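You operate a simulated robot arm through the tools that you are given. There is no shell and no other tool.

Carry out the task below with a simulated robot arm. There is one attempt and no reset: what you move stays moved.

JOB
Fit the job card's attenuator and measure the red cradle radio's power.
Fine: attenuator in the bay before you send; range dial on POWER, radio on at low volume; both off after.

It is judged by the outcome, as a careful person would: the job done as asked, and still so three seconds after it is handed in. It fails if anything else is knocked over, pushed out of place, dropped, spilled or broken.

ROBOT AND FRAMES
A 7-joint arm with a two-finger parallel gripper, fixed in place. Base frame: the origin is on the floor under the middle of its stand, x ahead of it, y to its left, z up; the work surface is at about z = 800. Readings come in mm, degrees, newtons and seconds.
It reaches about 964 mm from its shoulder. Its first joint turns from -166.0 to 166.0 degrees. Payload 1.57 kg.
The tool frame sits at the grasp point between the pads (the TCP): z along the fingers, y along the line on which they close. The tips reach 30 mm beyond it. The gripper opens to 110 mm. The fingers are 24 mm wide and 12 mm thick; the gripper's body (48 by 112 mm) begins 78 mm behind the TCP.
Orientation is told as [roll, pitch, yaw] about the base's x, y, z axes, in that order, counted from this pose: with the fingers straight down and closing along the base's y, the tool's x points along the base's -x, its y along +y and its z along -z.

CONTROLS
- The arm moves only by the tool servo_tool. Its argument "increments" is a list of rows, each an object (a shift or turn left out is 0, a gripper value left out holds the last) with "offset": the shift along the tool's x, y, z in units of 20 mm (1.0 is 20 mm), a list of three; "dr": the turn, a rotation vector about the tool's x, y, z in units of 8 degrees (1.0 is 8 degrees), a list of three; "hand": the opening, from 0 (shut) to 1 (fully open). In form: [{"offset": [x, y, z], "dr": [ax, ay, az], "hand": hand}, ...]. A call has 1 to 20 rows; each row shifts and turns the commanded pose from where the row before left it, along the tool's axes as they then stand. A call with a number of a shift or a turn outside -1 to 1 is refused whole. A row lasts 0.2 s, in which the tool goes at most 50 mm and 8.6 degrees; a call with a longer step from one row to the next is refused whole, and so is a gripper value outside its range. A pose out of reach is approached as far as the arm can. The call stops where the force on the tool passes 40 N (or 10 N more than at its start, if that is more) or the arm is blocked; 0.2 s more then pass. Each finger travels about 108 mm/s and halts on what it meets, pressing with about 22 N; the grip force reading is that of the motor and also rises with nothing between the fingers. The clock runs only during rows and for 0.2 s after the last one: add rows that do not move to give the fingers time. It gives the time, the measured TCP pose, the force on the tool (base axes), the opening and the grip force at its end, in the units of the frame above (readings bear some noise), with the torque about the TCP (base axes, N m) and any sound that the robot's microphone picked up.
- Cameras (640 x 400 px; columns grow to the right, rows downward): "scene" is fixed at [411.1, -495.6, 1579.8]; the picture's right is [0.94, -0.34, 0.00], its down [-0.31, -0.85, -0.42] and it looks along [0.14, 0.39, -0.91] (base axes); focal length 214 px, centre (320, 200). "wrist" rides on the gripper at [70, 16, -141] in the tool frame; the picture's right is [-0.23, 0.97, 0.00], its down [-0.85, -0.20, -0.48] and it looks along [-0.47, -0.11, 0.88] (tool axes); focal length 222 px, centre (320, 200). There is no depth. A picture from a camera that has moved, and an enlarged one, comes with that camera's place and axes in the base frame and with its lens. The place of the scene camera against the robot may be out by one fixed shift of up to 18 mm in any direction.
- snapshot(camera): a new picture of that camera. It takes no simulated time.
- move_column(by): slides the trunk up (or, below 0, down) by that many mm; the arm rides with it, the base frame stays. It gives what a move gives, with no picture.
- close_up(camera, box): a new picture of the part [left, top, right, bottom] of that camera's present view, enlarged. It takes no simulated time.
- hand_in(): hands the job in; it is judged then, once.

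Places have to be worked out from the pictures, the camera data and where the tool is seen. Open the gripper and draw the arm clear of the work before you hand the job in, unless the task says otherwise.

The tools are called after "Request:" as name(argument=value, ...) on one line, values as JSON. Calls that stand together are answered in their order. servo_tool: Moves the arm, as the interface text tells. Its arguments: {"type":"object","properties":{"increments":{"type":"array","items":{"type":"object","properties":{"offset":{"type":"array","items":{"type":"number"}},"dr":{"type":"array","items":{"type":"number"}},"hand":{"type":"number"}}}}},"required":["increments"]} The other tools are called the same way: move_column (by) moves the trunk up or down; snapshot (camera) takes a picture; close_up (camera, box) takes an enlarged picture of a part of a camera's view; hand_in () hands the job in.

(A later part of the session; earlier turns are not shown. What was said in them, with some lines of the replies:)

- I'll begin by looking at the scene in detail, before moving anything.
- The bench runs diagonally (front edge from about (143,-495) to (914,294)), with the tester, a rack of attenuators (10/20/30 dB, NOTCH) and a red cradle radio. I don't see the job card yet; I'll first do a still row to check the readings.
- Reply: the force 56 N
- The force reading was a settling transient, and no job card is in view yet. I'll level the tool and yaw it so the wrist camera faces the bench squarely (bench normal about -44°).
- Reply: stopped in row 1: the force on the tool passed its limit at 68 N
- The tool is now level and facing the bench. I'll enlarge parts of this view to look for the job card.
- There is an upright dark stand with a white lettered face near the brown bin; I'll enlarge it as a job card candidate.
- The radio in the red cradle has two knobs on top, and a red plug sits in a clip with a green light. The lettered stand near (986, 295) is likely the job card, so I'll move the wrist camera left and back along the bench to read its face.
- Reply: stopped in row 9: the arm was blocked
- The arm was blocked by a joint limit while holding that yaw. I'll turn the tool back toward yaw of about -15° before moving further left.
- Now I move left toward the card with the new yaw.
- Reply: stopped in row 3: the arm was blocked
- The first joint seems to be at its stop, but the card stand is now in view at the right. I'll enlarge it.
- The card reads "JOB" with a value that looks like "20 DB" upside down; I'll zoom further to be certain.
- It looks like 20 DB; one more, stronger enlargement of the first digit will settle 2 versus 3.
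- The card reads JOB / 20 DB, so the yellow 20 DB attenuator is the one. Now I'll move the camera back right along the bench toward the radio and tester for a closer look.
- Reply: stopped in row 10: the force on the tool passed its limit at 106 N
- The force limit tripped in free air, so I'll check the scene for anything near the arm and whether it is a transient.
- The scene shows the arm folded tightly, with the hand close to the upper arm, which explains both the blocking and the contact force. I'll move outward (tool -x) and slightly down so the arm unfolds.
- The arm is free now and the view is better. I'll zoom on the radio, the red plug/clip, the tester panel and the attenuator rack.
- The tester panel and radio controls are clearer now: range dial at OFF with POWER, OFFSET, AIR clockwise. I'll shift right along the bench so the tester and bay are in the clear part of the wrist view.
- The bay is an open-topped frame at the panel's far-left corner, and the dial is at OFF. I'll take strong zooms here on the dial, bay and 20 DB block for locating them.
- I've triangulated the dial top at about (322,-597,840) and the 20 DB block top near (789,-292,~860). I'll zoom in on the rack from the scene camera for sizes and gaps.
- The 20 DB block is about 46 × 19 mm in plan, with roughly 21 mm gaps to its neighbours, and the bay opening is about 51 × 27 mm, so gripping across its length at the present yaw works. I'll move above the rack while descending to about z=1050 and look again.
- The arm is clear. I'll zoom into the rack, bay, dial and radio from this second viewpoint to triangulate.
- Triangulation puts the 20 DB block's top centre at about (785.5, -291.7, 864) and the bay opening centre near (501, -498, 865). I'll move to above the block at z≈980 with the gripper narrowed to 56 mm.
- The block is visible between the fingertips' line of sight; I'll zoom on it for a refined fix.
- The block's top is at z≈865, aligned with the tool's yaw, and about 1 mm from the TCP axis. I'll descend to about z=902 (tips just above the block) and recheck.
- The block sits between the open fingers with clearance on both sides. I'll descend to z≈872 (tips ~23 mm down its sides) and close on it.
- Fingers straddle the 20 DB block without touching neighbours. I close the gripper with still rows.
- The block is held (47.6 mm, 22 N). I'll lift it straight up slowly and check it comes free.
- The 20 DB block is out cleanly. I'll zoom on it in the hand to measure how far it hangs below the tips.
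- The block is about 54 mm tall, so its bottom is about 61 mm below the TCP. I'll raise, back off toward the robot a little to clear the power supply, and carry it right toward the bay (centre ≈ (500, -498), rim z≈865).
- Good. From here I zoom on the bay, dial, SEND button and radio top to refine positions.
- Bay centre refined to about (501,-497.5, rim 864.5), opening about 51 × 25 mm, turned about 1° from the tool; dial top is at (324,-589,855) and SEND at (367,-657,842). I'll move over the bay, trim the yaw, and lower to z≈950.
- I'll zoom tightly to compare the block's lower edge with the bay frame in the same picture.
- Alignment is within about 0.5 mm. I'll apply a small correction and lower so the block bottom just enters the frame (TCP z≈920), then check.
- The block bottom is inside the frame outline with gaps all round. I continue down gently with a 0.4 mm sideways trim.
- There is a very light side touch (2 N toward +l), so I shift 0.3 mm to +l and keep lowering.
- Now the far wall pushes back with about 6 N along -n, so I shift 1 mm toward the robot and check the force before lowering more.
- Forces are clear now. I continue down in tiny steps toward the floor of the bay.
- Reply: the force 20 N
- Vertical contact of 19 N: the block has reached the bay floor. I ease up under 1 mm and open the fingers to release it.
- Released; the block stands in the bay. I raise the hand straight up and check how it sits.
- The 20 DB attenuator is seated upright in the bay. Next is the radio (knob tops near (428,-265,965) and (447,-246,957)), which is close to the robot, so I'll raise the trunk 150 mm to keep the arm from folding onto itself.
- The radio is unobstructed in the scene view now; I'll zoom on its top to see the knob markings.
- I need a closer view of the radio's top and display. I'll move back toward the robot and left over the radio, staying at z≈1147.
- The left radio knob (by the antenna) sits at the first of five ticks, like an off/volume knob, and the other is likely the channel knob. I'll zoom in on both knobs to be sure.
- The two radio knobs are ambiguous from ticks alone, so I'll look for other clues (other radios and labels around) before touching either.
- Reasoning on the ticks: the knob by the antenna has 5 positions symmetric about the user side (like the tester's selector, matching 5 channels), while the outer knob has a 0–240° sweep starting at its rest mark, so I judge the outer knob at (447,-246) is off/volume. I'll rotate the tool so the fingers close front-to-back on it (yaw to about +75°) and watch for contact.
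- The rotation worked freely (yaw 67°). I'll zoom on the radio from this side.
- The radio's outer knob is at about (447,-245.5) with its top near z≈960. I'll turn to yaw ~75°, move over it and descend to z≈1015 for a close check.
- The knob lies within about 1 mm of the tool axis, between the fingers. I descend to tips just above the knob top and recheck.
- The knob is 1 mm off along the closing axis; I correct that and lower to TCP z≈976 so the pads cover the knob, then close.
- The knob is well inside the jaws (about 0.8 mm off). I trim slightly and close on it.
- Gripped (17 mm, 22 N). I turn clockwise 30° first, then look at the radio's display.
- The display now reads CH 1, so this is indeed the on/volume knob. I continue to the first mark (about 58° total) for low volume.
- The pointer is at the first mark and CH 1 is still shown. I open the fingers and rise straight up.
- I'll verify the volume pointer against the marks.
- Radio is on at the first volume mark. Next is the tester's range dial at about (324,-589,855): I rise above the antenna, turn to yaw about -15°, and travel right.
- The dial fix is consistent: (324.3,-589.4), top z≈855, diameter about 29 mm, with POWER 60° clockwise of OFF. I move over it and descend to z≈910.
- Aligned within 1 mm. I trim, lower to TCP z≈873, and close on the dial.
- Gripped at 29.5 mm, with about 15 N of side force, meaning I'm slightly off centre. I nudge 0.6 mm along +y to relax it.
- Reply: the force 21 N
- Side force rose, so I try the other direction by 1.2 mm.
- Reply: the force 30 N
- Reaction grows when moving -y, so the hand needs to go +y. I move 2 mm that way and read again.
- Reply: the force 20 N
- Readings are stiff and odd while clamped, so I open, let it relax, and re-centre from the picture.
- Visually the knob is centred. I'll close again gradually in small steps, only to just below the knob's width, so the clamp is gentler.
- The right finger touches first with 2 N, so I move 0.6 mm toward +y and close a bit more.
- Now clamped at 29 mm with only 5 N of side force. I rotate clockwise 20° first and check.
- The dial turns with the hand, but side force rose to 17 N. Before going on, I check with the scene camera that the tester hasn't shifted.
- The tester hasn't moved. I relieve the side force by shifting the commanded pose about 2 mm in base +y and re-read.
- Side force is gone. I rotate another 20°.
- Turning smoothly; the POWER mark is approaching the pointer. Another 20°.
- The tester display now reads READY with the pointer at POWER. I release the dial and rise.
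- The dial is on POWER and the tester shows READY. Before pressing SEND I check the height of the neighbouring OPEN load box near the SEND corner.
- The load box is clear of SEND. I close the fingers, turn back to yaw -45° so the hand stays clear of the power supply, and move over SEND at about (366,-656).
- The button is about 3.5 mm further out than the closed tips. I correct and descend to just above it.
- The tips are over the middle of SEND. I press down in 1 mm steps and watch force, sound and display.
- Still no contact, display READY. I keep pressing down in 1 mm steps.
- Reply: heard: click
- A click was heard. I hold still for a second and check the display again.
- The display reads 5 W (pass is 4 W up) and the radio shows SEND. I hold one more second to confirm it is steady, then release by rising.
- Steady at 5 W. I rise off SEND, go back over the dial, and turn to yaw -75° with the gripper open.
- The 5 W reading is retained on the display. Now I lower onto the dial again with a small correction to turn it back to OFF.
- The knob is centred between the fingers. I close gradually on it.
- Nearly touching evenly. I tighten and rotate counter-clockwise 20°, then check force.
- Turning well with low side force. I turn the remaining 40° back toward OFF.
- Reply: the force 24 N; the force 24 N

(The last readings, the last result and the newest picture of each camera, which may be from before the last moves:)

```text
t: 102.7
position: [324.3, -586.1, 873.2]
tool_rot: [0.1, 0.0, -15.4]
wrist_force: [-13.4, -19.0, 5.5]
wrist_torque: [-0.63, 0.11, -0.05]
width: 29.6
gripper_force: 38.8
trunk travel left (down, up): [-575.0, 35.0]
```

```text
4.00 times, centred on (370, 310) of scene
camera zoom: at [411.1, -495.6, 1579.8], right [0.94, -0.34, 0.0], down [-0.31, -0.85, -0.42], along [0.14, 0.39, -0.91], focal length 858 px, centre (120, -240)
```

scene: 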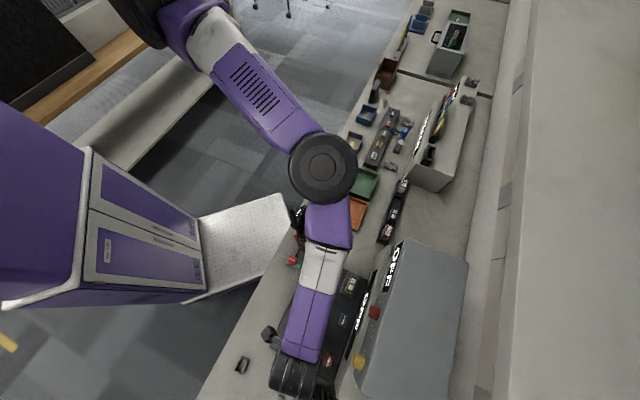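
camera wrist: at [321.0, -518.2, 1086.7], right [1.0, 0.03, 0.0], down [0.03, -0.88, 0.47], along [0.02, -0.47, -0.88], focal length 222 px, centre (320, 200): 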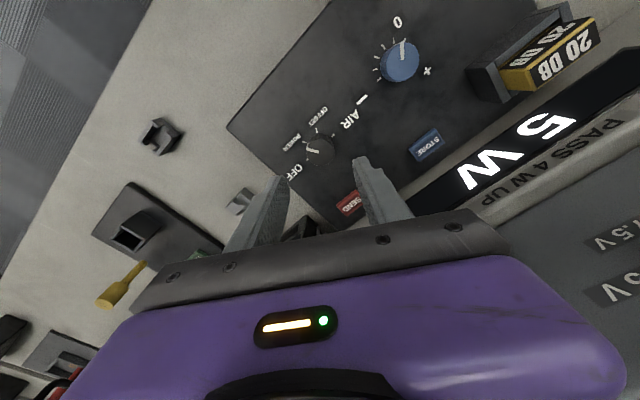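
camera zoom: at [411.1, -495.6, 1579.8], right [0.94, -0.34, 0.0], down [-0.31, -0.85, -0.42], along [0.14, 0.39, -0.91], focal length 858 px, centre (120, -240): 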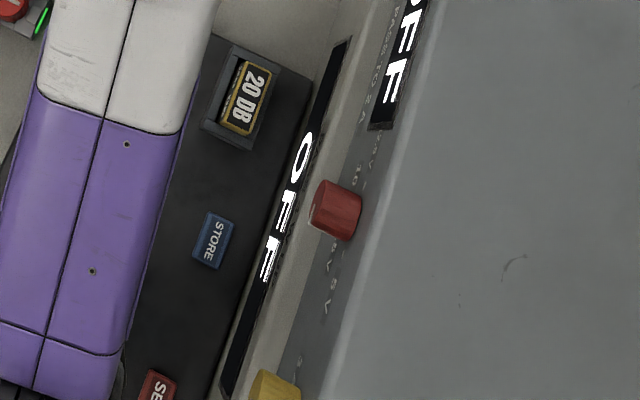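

The tester display reads OFF with the pointer at OFF. I relieve the side load, open the fingers and rise.

Request:
servo_tool(increments=[{"offset": [0.04, -0.06, 0]}, {"offset": [0, -0.05, 0]}, {"hand": 0.32}, {"hand": 0.5}, {}, {"offset": [0, 0, -0.5]}, {"offset": [0, 0, -1]}, {"offset": [0, 0, -1]}, {"offset": [0, 0, -1]}, {}])

Request:
close_up(camera="wrist", box=[240, 90, 400, 220])

Request:
close_up(camera="scene", box=[300, 260, 420, 380])

```text
t: 104.9
position: [323.4, -588.3, 942.5]
tool_rot: [0.3, 0.1, -15.2]
wrist_force: [0.3, 0.2, 0.5]
wrist_torque: [-0.02, -0.01, -0.02]
width: 55.1
gripper_force: 0.0
trunk travel left (down, up): [-575.0, 35.0]
```

```text
3.08 times, centred on (320, 155) of wrist
camera zoom: at [259.8, -553.5, 1083.1], right [0.48, 0.88, 0.01], down [0.77, -0.42, 0.48], along [0.42, -0.22, -0.88], focal length 684 px, centre (320, 338)
```

zoom: 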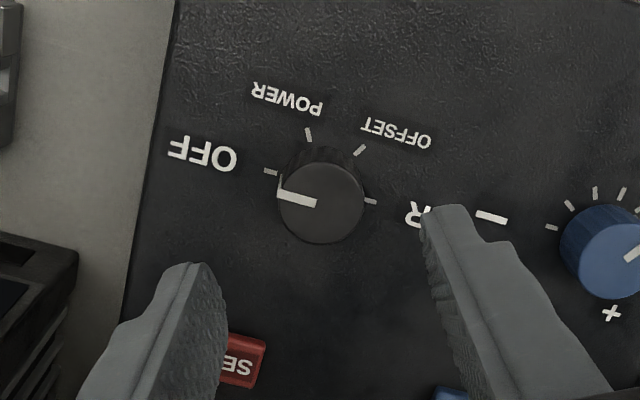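

```text
3.33 times, centred on (360, 320) of scene
camera zoom: at [411.1, -495.6, 1579.8], right [0.94, -0.34, 0.0], down [-0.31, -0.85, -0.42], along [0.14, 0.39, -0.91], focal length 715 px, centre (187, -200)
```

zoom: 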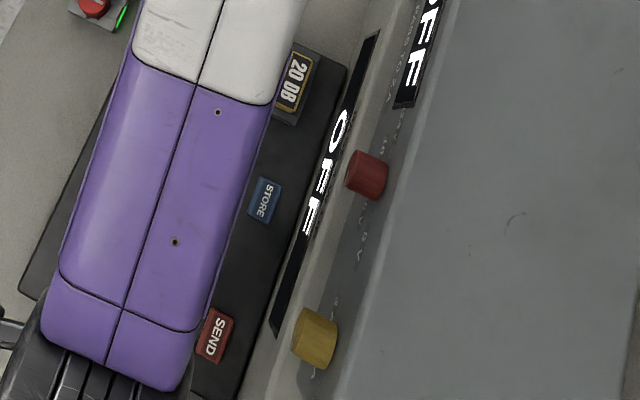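

The dial is back at OFF and the display shows OFF. Now to the radio: rise above antenna height and travel back left.

Request:
servo_tool(increments=[{"offset": [0, 0, -1]}, {"offset": [0, 0, -1]}, {"offset": [0, 0, -1]}, {"offset": [0, 0, -1]}, {"offset": [0, 0, -1]}, {"offset": [0, 0, -1]}, {"offset": [0, 0, -1]}, {"offset": [0, 0, -1]}, {"offset": [0, 0, -1]}, {"offset": [0, 0, -1]}, {"offset": [0, 0, -0.4]}, {"offset": [-0.08, 1, 0]}, {"offset": [-0.08, 1, 0]}, {"offset": [-0.08, 1, 0]}, {"offset": [-0.08, 1, 0]}, {"offset": [-0.08, 1, 0]}, {"offset": [-0.08, 1, 0]}, {"offset": [-0.08, 1, 0]}, {"offset": [-0.08, 1, 0]}])

Request:
servo_tool(increments=[{"offset": [-0.08, 1, 0], "hand": 0.36}, {"offset": [-0.08, 1, 0]}, {"offset": [-0.08, 1, 0]}, {"offset": [-0.08, 1, 0]}, {"offset": [-0.08, 1, 0]}, {"offset": [-0.08, 1, 0]}, {"offset": [-0.08, 1, 0]}, {"offset": [-0.08, 1, 0]}, {"offset": [-0.08, 1, 0]}, {"offset": [-0.08, 1, 0]}, {"offset": [0, 0.2, 0], "dr": [0, 0, -1]}, {"dr": [0, 0, -1]}, {"dr": [0, 0, -1]}, {"dr": [0, 0, -1]}, {}])

Request:
snapshot(camera="wrist")

Request:
close_up(camera="scene", box=[260, 160, 360, 260])

```text
t: 108.9
position: [377.5, -438.3, 1151.5]
tool_rot: [0.4, -0.1, -15.4]
wrist_force: [0.2, -0.2, -0.3]
wrist_torque: [0.0, -0.03, 0.03]
width: 54.9
gripper_force: 0.2
trunk travel left (down, up): [-575.0, 35.0]
```

```text
t: 112.1
position: [446.6, -245.0, 1151.3]
tool_rot: [0.2, -0.1, 16.8]
wrist_force: [-0.9, -0.2, -0.1]
wrist_torque: [0.01, -0.01, 0.04]
width: 39.5
gripper_force: 0.0
trunk travel left (down, up): [-575.0, 35.0]
```

```text
taken
camera wrist: at [375.1, -250.3, 1292.9], right [-0.06, 1.0, 0.01], down [0.88, 0.05, 0.48], along [0.48, 0.04, -0.88], focal length 222 px, centre (320, 200)
```

wrist: 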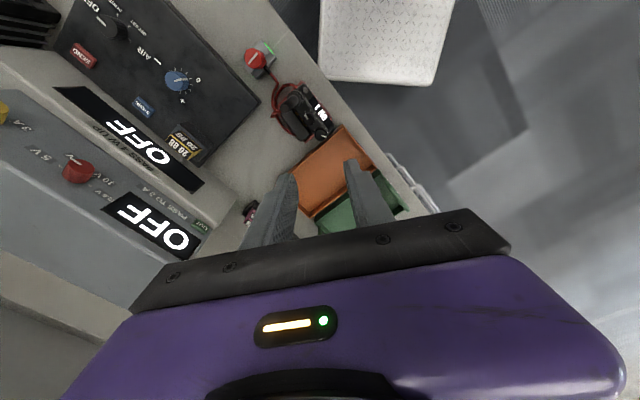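

```text
4.00 times, centred on (310, 210) of scene
camera zoom: at [411.1, -495.6, 1579.8], right [0.94, -0.34, 0.0], down [-0.31, -0.85, -0.42], along [0.14, 0.39, -0.91], focal length 858 px, centre (360, 160)
```

zoom: 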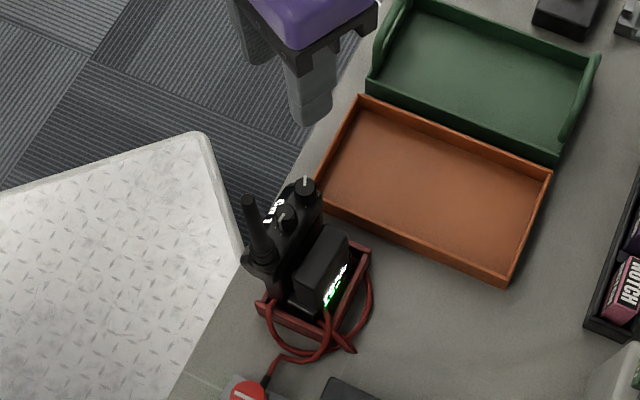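

I descend toward the radio's volume knob at the same yaw used when it was released, and recheck.

Request:
servo_tool(increments=[{"offset": [0, 0, 1]}, {"offset": [0, 0, 1]}, {"offset": [0, 0, 1]}, {"offset": [0, 0, 1]}, {"offset": [0, 0, 1]}, {"offset": [0, 0, 1]}, {"offset": [0, 0, 1]}, {"offset": [0, 0, 0.6]}, {}, {}])

Request:
close_up(camera="wrist", box=[250, 110, 390, 220])

```text
t: 114.3
position: [446.0, -244.9, 1000.0]
tool_rot: [0.2, -0.2, 16.8]
wrist_force: [-0.4, 0.0, -0.9]
wrist_torque: [0.03, -0.02, 0.01]
width: 39.6
gripper_force: 0.1
trunk travel left (down, up): [-575.0, 35.0]
```

```text
3.64 times, centred on (320, 165) of wrist
camera zoom: at [373.6, -248.2, 1141.6], right [-0.06, 1.0, 0.0], down [0.88, 0.05, 0.48], along [0.48, 0.03, -0.88], focal length 808 px, centre (320, 327)
```

zoom: 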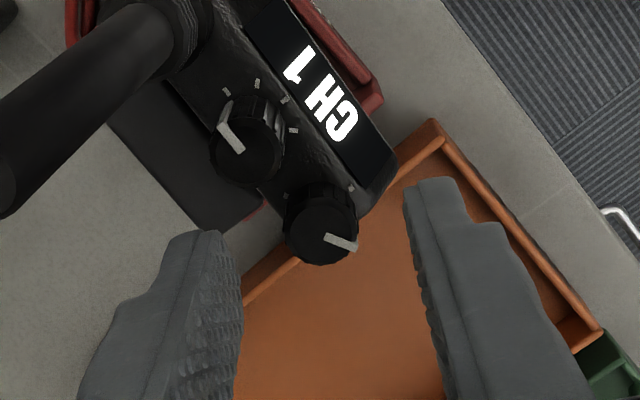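

The knob is about 2 mm forward of the axis. I correct and descend to TCP z≈976.

Request:
servo_tool(increments=[{"offset": [-0.1, -0.04, 0.3]}, {"offset": [0, 0, 0.5]}, {"offset": [0, 0, 0.4]}, {}, {}])

Request:
close_up(camera="wrist", box=[250, 110, 390, 220])

```text
t: 115.5
position: [448.5, -245.0, 976.2]
tool_rot: [0.2, -0.3, 16.8]
wrist_force: [-0.8, 0.6, -0.1]
wrist_torque: [0.0, 0.01, -0.02]
width: 39.5
gripper_force: 0.1
trunk travel left (down, up): [-575.0, 35.0]
```

```text
3.64 times, centred on (320, 165) of wrist
camera zoom: at [376.5, -249.2, 1117.2], right [-0.06, 1.0, 0.0], down [0.88, 0.05, 0.48], along [0.48, 0.03, -0.88], focal length 808 px, centre (320, 327)
```

zoom: 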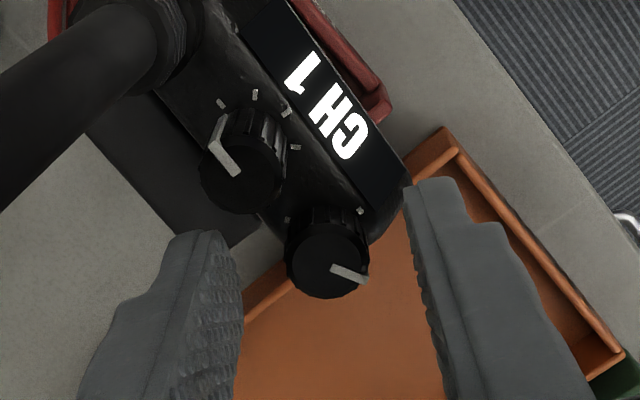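

Well centred. I close on the knob and turn it counter-clockwise 30°, checking partway.

Request:
servo_tool(increments=[{"offset": [0, 0.03, 0], "hand": 0.25}, {"hand": 0.18}, {"hand": 0.1}, {}, {}])

Request:
servo_tool(increments=[{"dr": [0, 0, -0.75]}, {"dr": [0, 0, -0.75]}, {"dr": [0, 0, -0.75]}, {"dr": [0, 0, -0.75]}, {}])

Request:
close_up(camera="wrist", box=[250, 110, 390, 220])

```text
t: 116.7
position: [448.2, -244.1, 976.1]
tool_rot: [0.2, -0.1, 16.7]
wrist_force: [0.5, 1.9, 1.0]
wrist_torque: [0.03, -0.06, 0.03]
width: 17.0
gripper_force: 22.2
trunk travel left (down, up): [-575.0, 35.0]
```

```text
t: 117.9
position: [448.4, -242.2, 976.7]
tool_rot: [0.1, -0.3, 40.7]
wrist_force: [1.6, 3.2, 18.7]
wrist_torque: [0.07, -0.06, -0.01]
width: 17.3
gripper_force: 22.3
trunk travel left (down, up): [-575.0, 35.0]
```

```text
3.64 times, centred on (320, 165) of wrist
camera zoom: at [384.4, -276.7, 1117.5], right [-0.46, 0.89, 0.0], down [0.78, 0.41, 0.48], along [0.43, 0.23, -0.88], focal length 808 px, centre (320, 327)
```

zoom: 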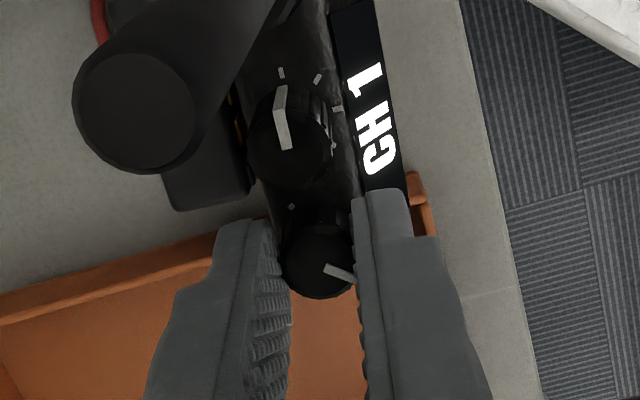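

The knob follows; there is some downward load, so I ease up slightly and turn the remaining 34°.

Request:
servo_tool(increments=[{"offset": [0, 0, -0.05]}, {"dr": [0, 0, -0.75]}, {"dr": [0, 0, -0.75]}, {"dr": [0, 0, -0.75]}, {"dr": [0, 0, -0.75]}, {"dr": [0, 0, -0.75]}, {}])

Request:
close_up(camera="wrist", box=[250, 110, 390, 220])

Request:
close_up(camera="scene", box=[270, 180, 350, 250])

```text
t: 119.5
position: [448.7, -243.2, 978.1]
tool_rot: [0.1, -0.4, 70.7]
wrist_force: [-0.4, -0.1, 0.3]
wrist_torque: [0.14, -0.03, 0.01]
width: 16.9
gripper_force: 21.8
trunk travel left (down, up): [-575.0, 35.0]
```

```text
3.64 times, centred on (320, 165) of wrist
camera zoom: at [409.3, -304.3, 1118.6], right [-0.84, 0.54, 0.0], down [0.47, 0.74, 0.48], along [0.26, 0.41, -0.88], focal length 808 px, centre (320, 327)
```

zoom: 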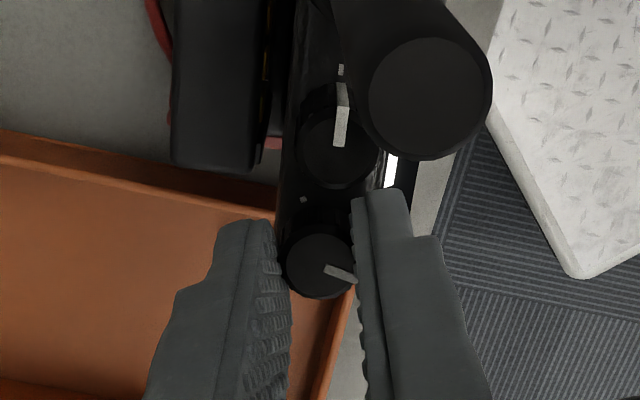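

```text
5.71 times, centred on (310, 215) of scene
camera zoom: at [411.1, -495.6, 1579.8], right [0.94, -0.34, 0.0], down [-0.31, -0.85, -0.42], along [0.14, 0.39, -0.91], focal length 1226 px, centre (377, 114)
```

zoom: 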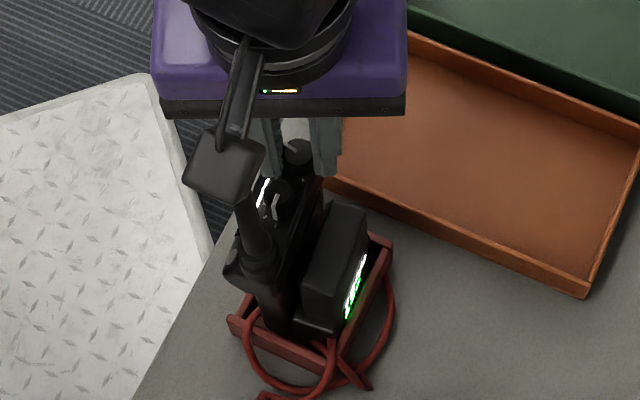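

The display is back to the plain dash (off). I turn the last 4° to bring the pointer fully to its rest mark, then release and rise.

Request:
servo_tool(increments=[{"dr": [0, 0, -0.5]}, {}, {"hand": 0.25}, {"hand": 0.4}, {}, {"offset": [0, 0, -0.5]}, {"offset": [0, 0, -1]}, {"offset": [0, 0, -1]}, {"offset": [0, 0, -1]}, {"offset": [0, 0, -1]}, {"offset": [0, 0, -1]}, {"offset": [0, 0, -1]}, {"offset": [0, 0, -1]}, {"offset": [0, 0, -1]}, {}])

Request:
snapshot(camera="wrist")

Request:
close_up(camera="scene", box=[270, 190, 350, 270])

Request:
close_up(camera="scene", box=[293, 200, 313, 226])

```text
t: 122.7
position: [448.2, -243.8, 1148.6]
tool_rot: [0.1, -0.5, 74.7]
wrist_force: [0.4, 0.2, 0.0]
wrist_torque: [-0.03, -0.02, -0.01]
width: 44.3
gripper_force: 0.1
trunk travel left (down, up): [-575.0, 35.0]
```

```text
taken
camera wrist: at [413.8, -307.5, 1289.1], right [-0.88, 0.48, 0.0], down [0.42, 0.77, 0.48], along [0.23, 0.43, -0.87], focal length 222 px, centre (320, 200)
```

wrist: 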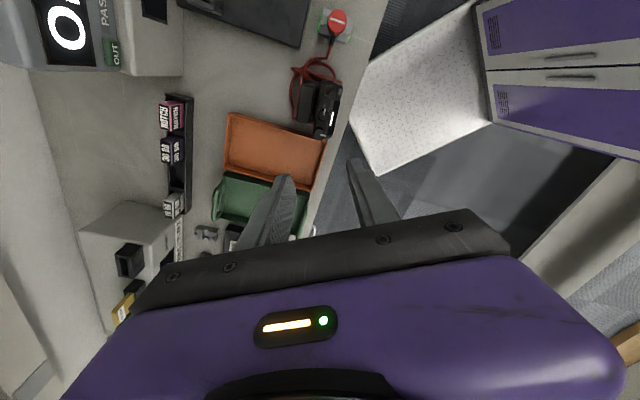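

```text
5.00 times, centred on (310, 230) of scene
camera zoom: at [411.1, -495.6, 1579.8], right [0.94, -0.34, 0.0], down [-0.31, -0.85, -0.42], along [0.14, 0.39, -0.91], focal length 1072 px, centre (370, 50)
```

zoom: 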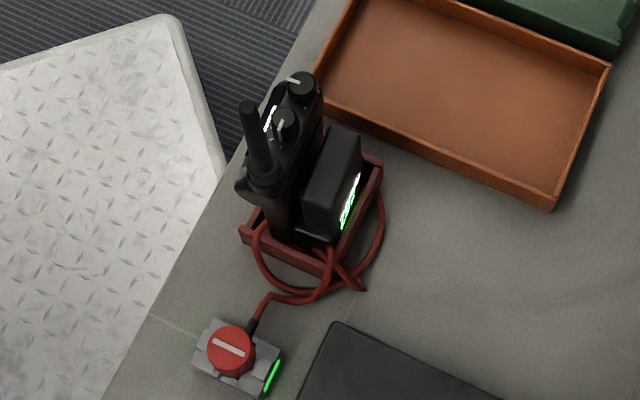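

```text
15.38 times, centred on (303, 213) of scene
camera zoom: at [411.1, -495.6, 1579.8], right [0.94, -0.34, 0.0], down [-0.31, -0.85, -0.42], along [0.14, 0.39, -0.91], focal length 3300 px, centre (582, 0)
```

zoom: 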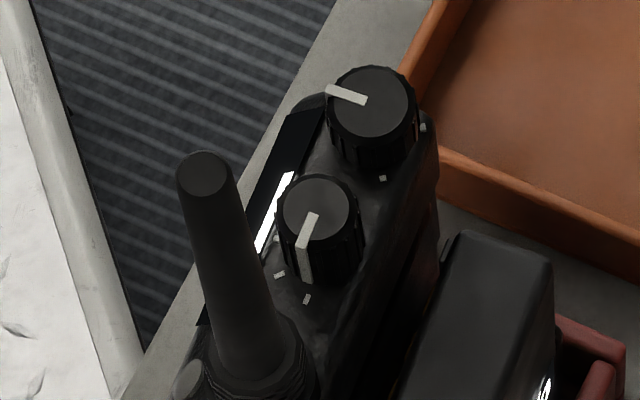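

The radio shows its off dash and the pointer is at its rest mark, though it looks slightly turned in its cradle. I compare with the same crop as at the start.

Request:
close_up(camera="scene", box=[270, 200, 340, 280])

Request:
close_up(camera="wrist", box=[285, 55, 350, 145])

```text
5.00 times, centred on (305, 240) of scene
camera zoom: at [411.1, -495.6, 1579.8], right [0.94, -0.34, 0.0], down [-0.31, -0.85, -0.42], along [0.14, 0.39, -0.91], focal length 1072 px, centre (395, 0)
```

zoom: 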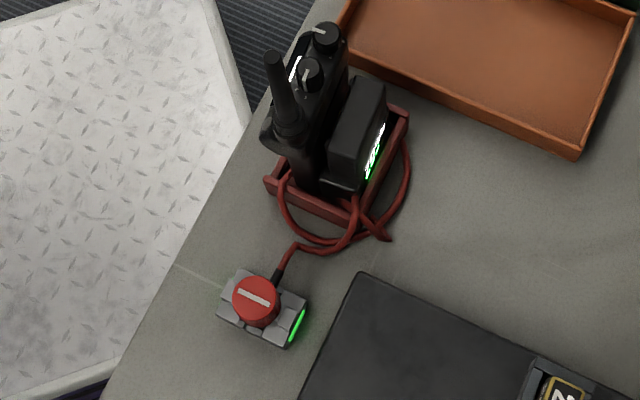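

```text
4.44 times, centred on (318, 100) of wrist
camera zoom: at [413.8, -307.5, 1289.1], right [-0.88, 0.48, 0.0], down [0.42, 0.77, 0.48], along [0.23, 0.43, -0.87], focal length 987 px, centre (331, 644)
```

zoom: 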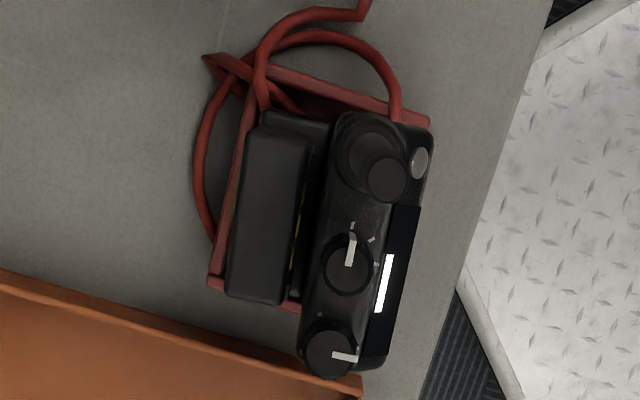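

The cradle, cable and plug are where they started; the radio only turned a few degrees within its cradle play and is off. Now I open the gripper and draw the arm up and clear of the work.

Request:
servo_tool(increments=[{"offset": [0, 0, -1], "hand": 0.6}, {"offset": [0, 0, -1], "hand": 0.8}, {"offset": [0, 0, -1], "hand": 1.0}, {"offset": [0, 0, -1]}, {"offset": [0, 0, -1]}, {"dr": [0, 0, 1]}, {"dr": [0, 0, 1]}, {"dr": [0, 0, 1]}, {"dr": [0, 0, 1]}, {"dr": [0, 0, 1]}, {"dr": [0, 0, 1]}, {"dr": [0, 0, 1]}, {"dr": [0, 0, 1]}, {}])

Request:
snapshot(camera="scene")

Request:
snapshot(camera="wrist")

```text
t: 125.7
position: [448.8, -244.9, 1246.3]
tool_rot: [0.1, -0.2, 10.5]
wrist_force: [-0.6, 0.2, 0.5]
wrist_torque: [-0.01, -0.01, 0.0]
width: 109.9
gripper_force: 0.0
trunk travel left (down, up): [-575.0, 35.0]
```

```text
taken
```

scene: 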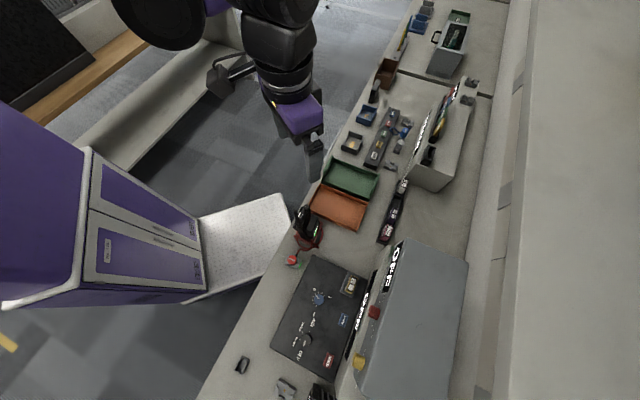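

```text
taken
camera wrist: at [375.8, -242.0, 1388.1], right [0.05, 1.0, 0.0], down [0.88, -0.04, 0.48], along [0.48, -0.02, -0.88], focal length 222 px, centre (320, 200)
```

wrist: 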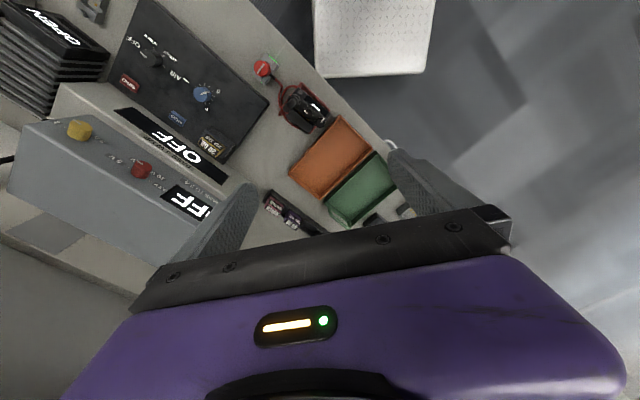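

The arm is clear and open. A last check of the tester, bay, dial and radio before handing in.

Request:
close_up(camera="scene", box=[230, 230, 430, 400])

Request:
close_up(camera="wrist", box=[240, 40, 350, 150])

Request:
close_up(camera="scene", box=[280, 80, 480, 250])

```text
2.35 times, centred on (330, 315) of scene
camera zoom: at [411.1, -495.6, 1579.8], right [0.94, -0.34, 0.0], down [-0.31, -0.85, -0.42], along [0.14, 0.39, -0.91], focal length 505 px, centre (296, -71)
```

zoom: 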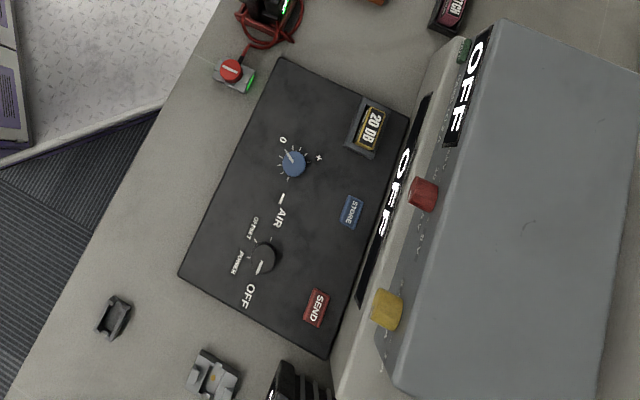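

```text
3.64 times, centred on (295, 95) of wrist
camera zoom: at [375.8, -242.0, 1388.1], right [0.05, 1.0, 0.0], down [0.88, -0.04, 0.48], along [0.48, -0.02, -0.88], focal length 808 px, centre (411, 582)
```

zoom: 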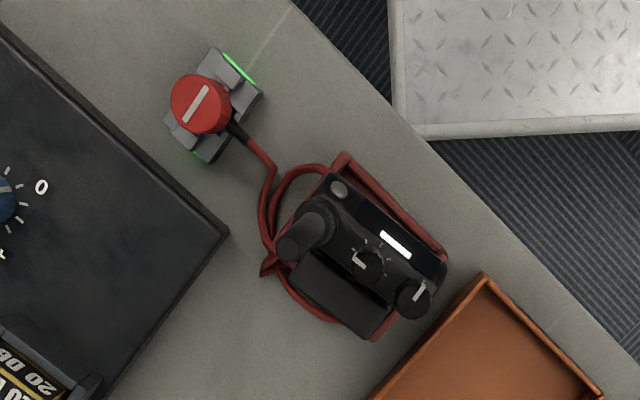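

```text
2.35 times, centred on (380, 165) of scene
camera zoom: at [411.1, -495.6, 1579.8], right [0.94, -0.34, 0.0], down [-0.31, -0.85, -0.42], along [0.14, 0.39, -0.91], focal length 505 px, centre (179, 282)
```

zoom: 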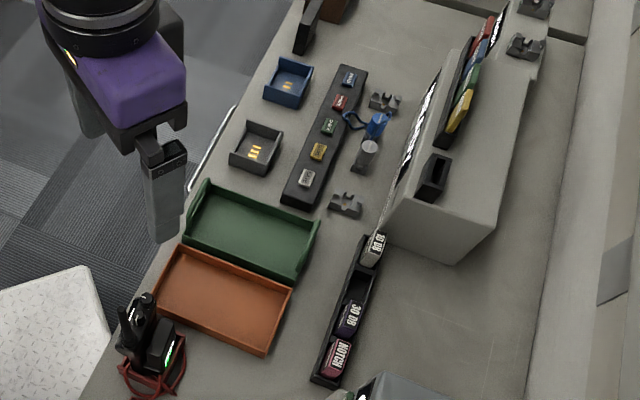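

The 20 DB attenuator is in the bay, the tester and radio both read off, and nothing else has moved. The measurement was 5 W and the arm is clear, so I hand in.

Request:
hand_in()

```text
The job is handed in.
```

The red cradle radio's power measured **5 W**, which passes against the tester's "PASS 4 W UP" mark. The job is handed in.

- **Attenuator:** The job card called for 20 DB, so I took the yellow 20 DB block from the rack. It was seated in the tester's bay before I sent.
- **Settings:** The radio was on at the first volume mark (display CH 1) and the range dial was on POWER. I pressed SEND once, and the 5 W reading held steady and stayed after I let go.
- **Afterwards:** The dial is back at OFF and the tester shows OFF. The radio's volume knob is back at its rest mark, and its display shows the same blank dash it had before I started. I left the 20 DB block in the bay. The gripper is open and the arm is clear of the bench.
- **Radio seating:** Turning the volume knob left the radio rotated a few degrees inside its cradle. I left it that way. The cradle, lead and plug did not move.
- **STORE button:** I did not press it, because the job did not ask for it.
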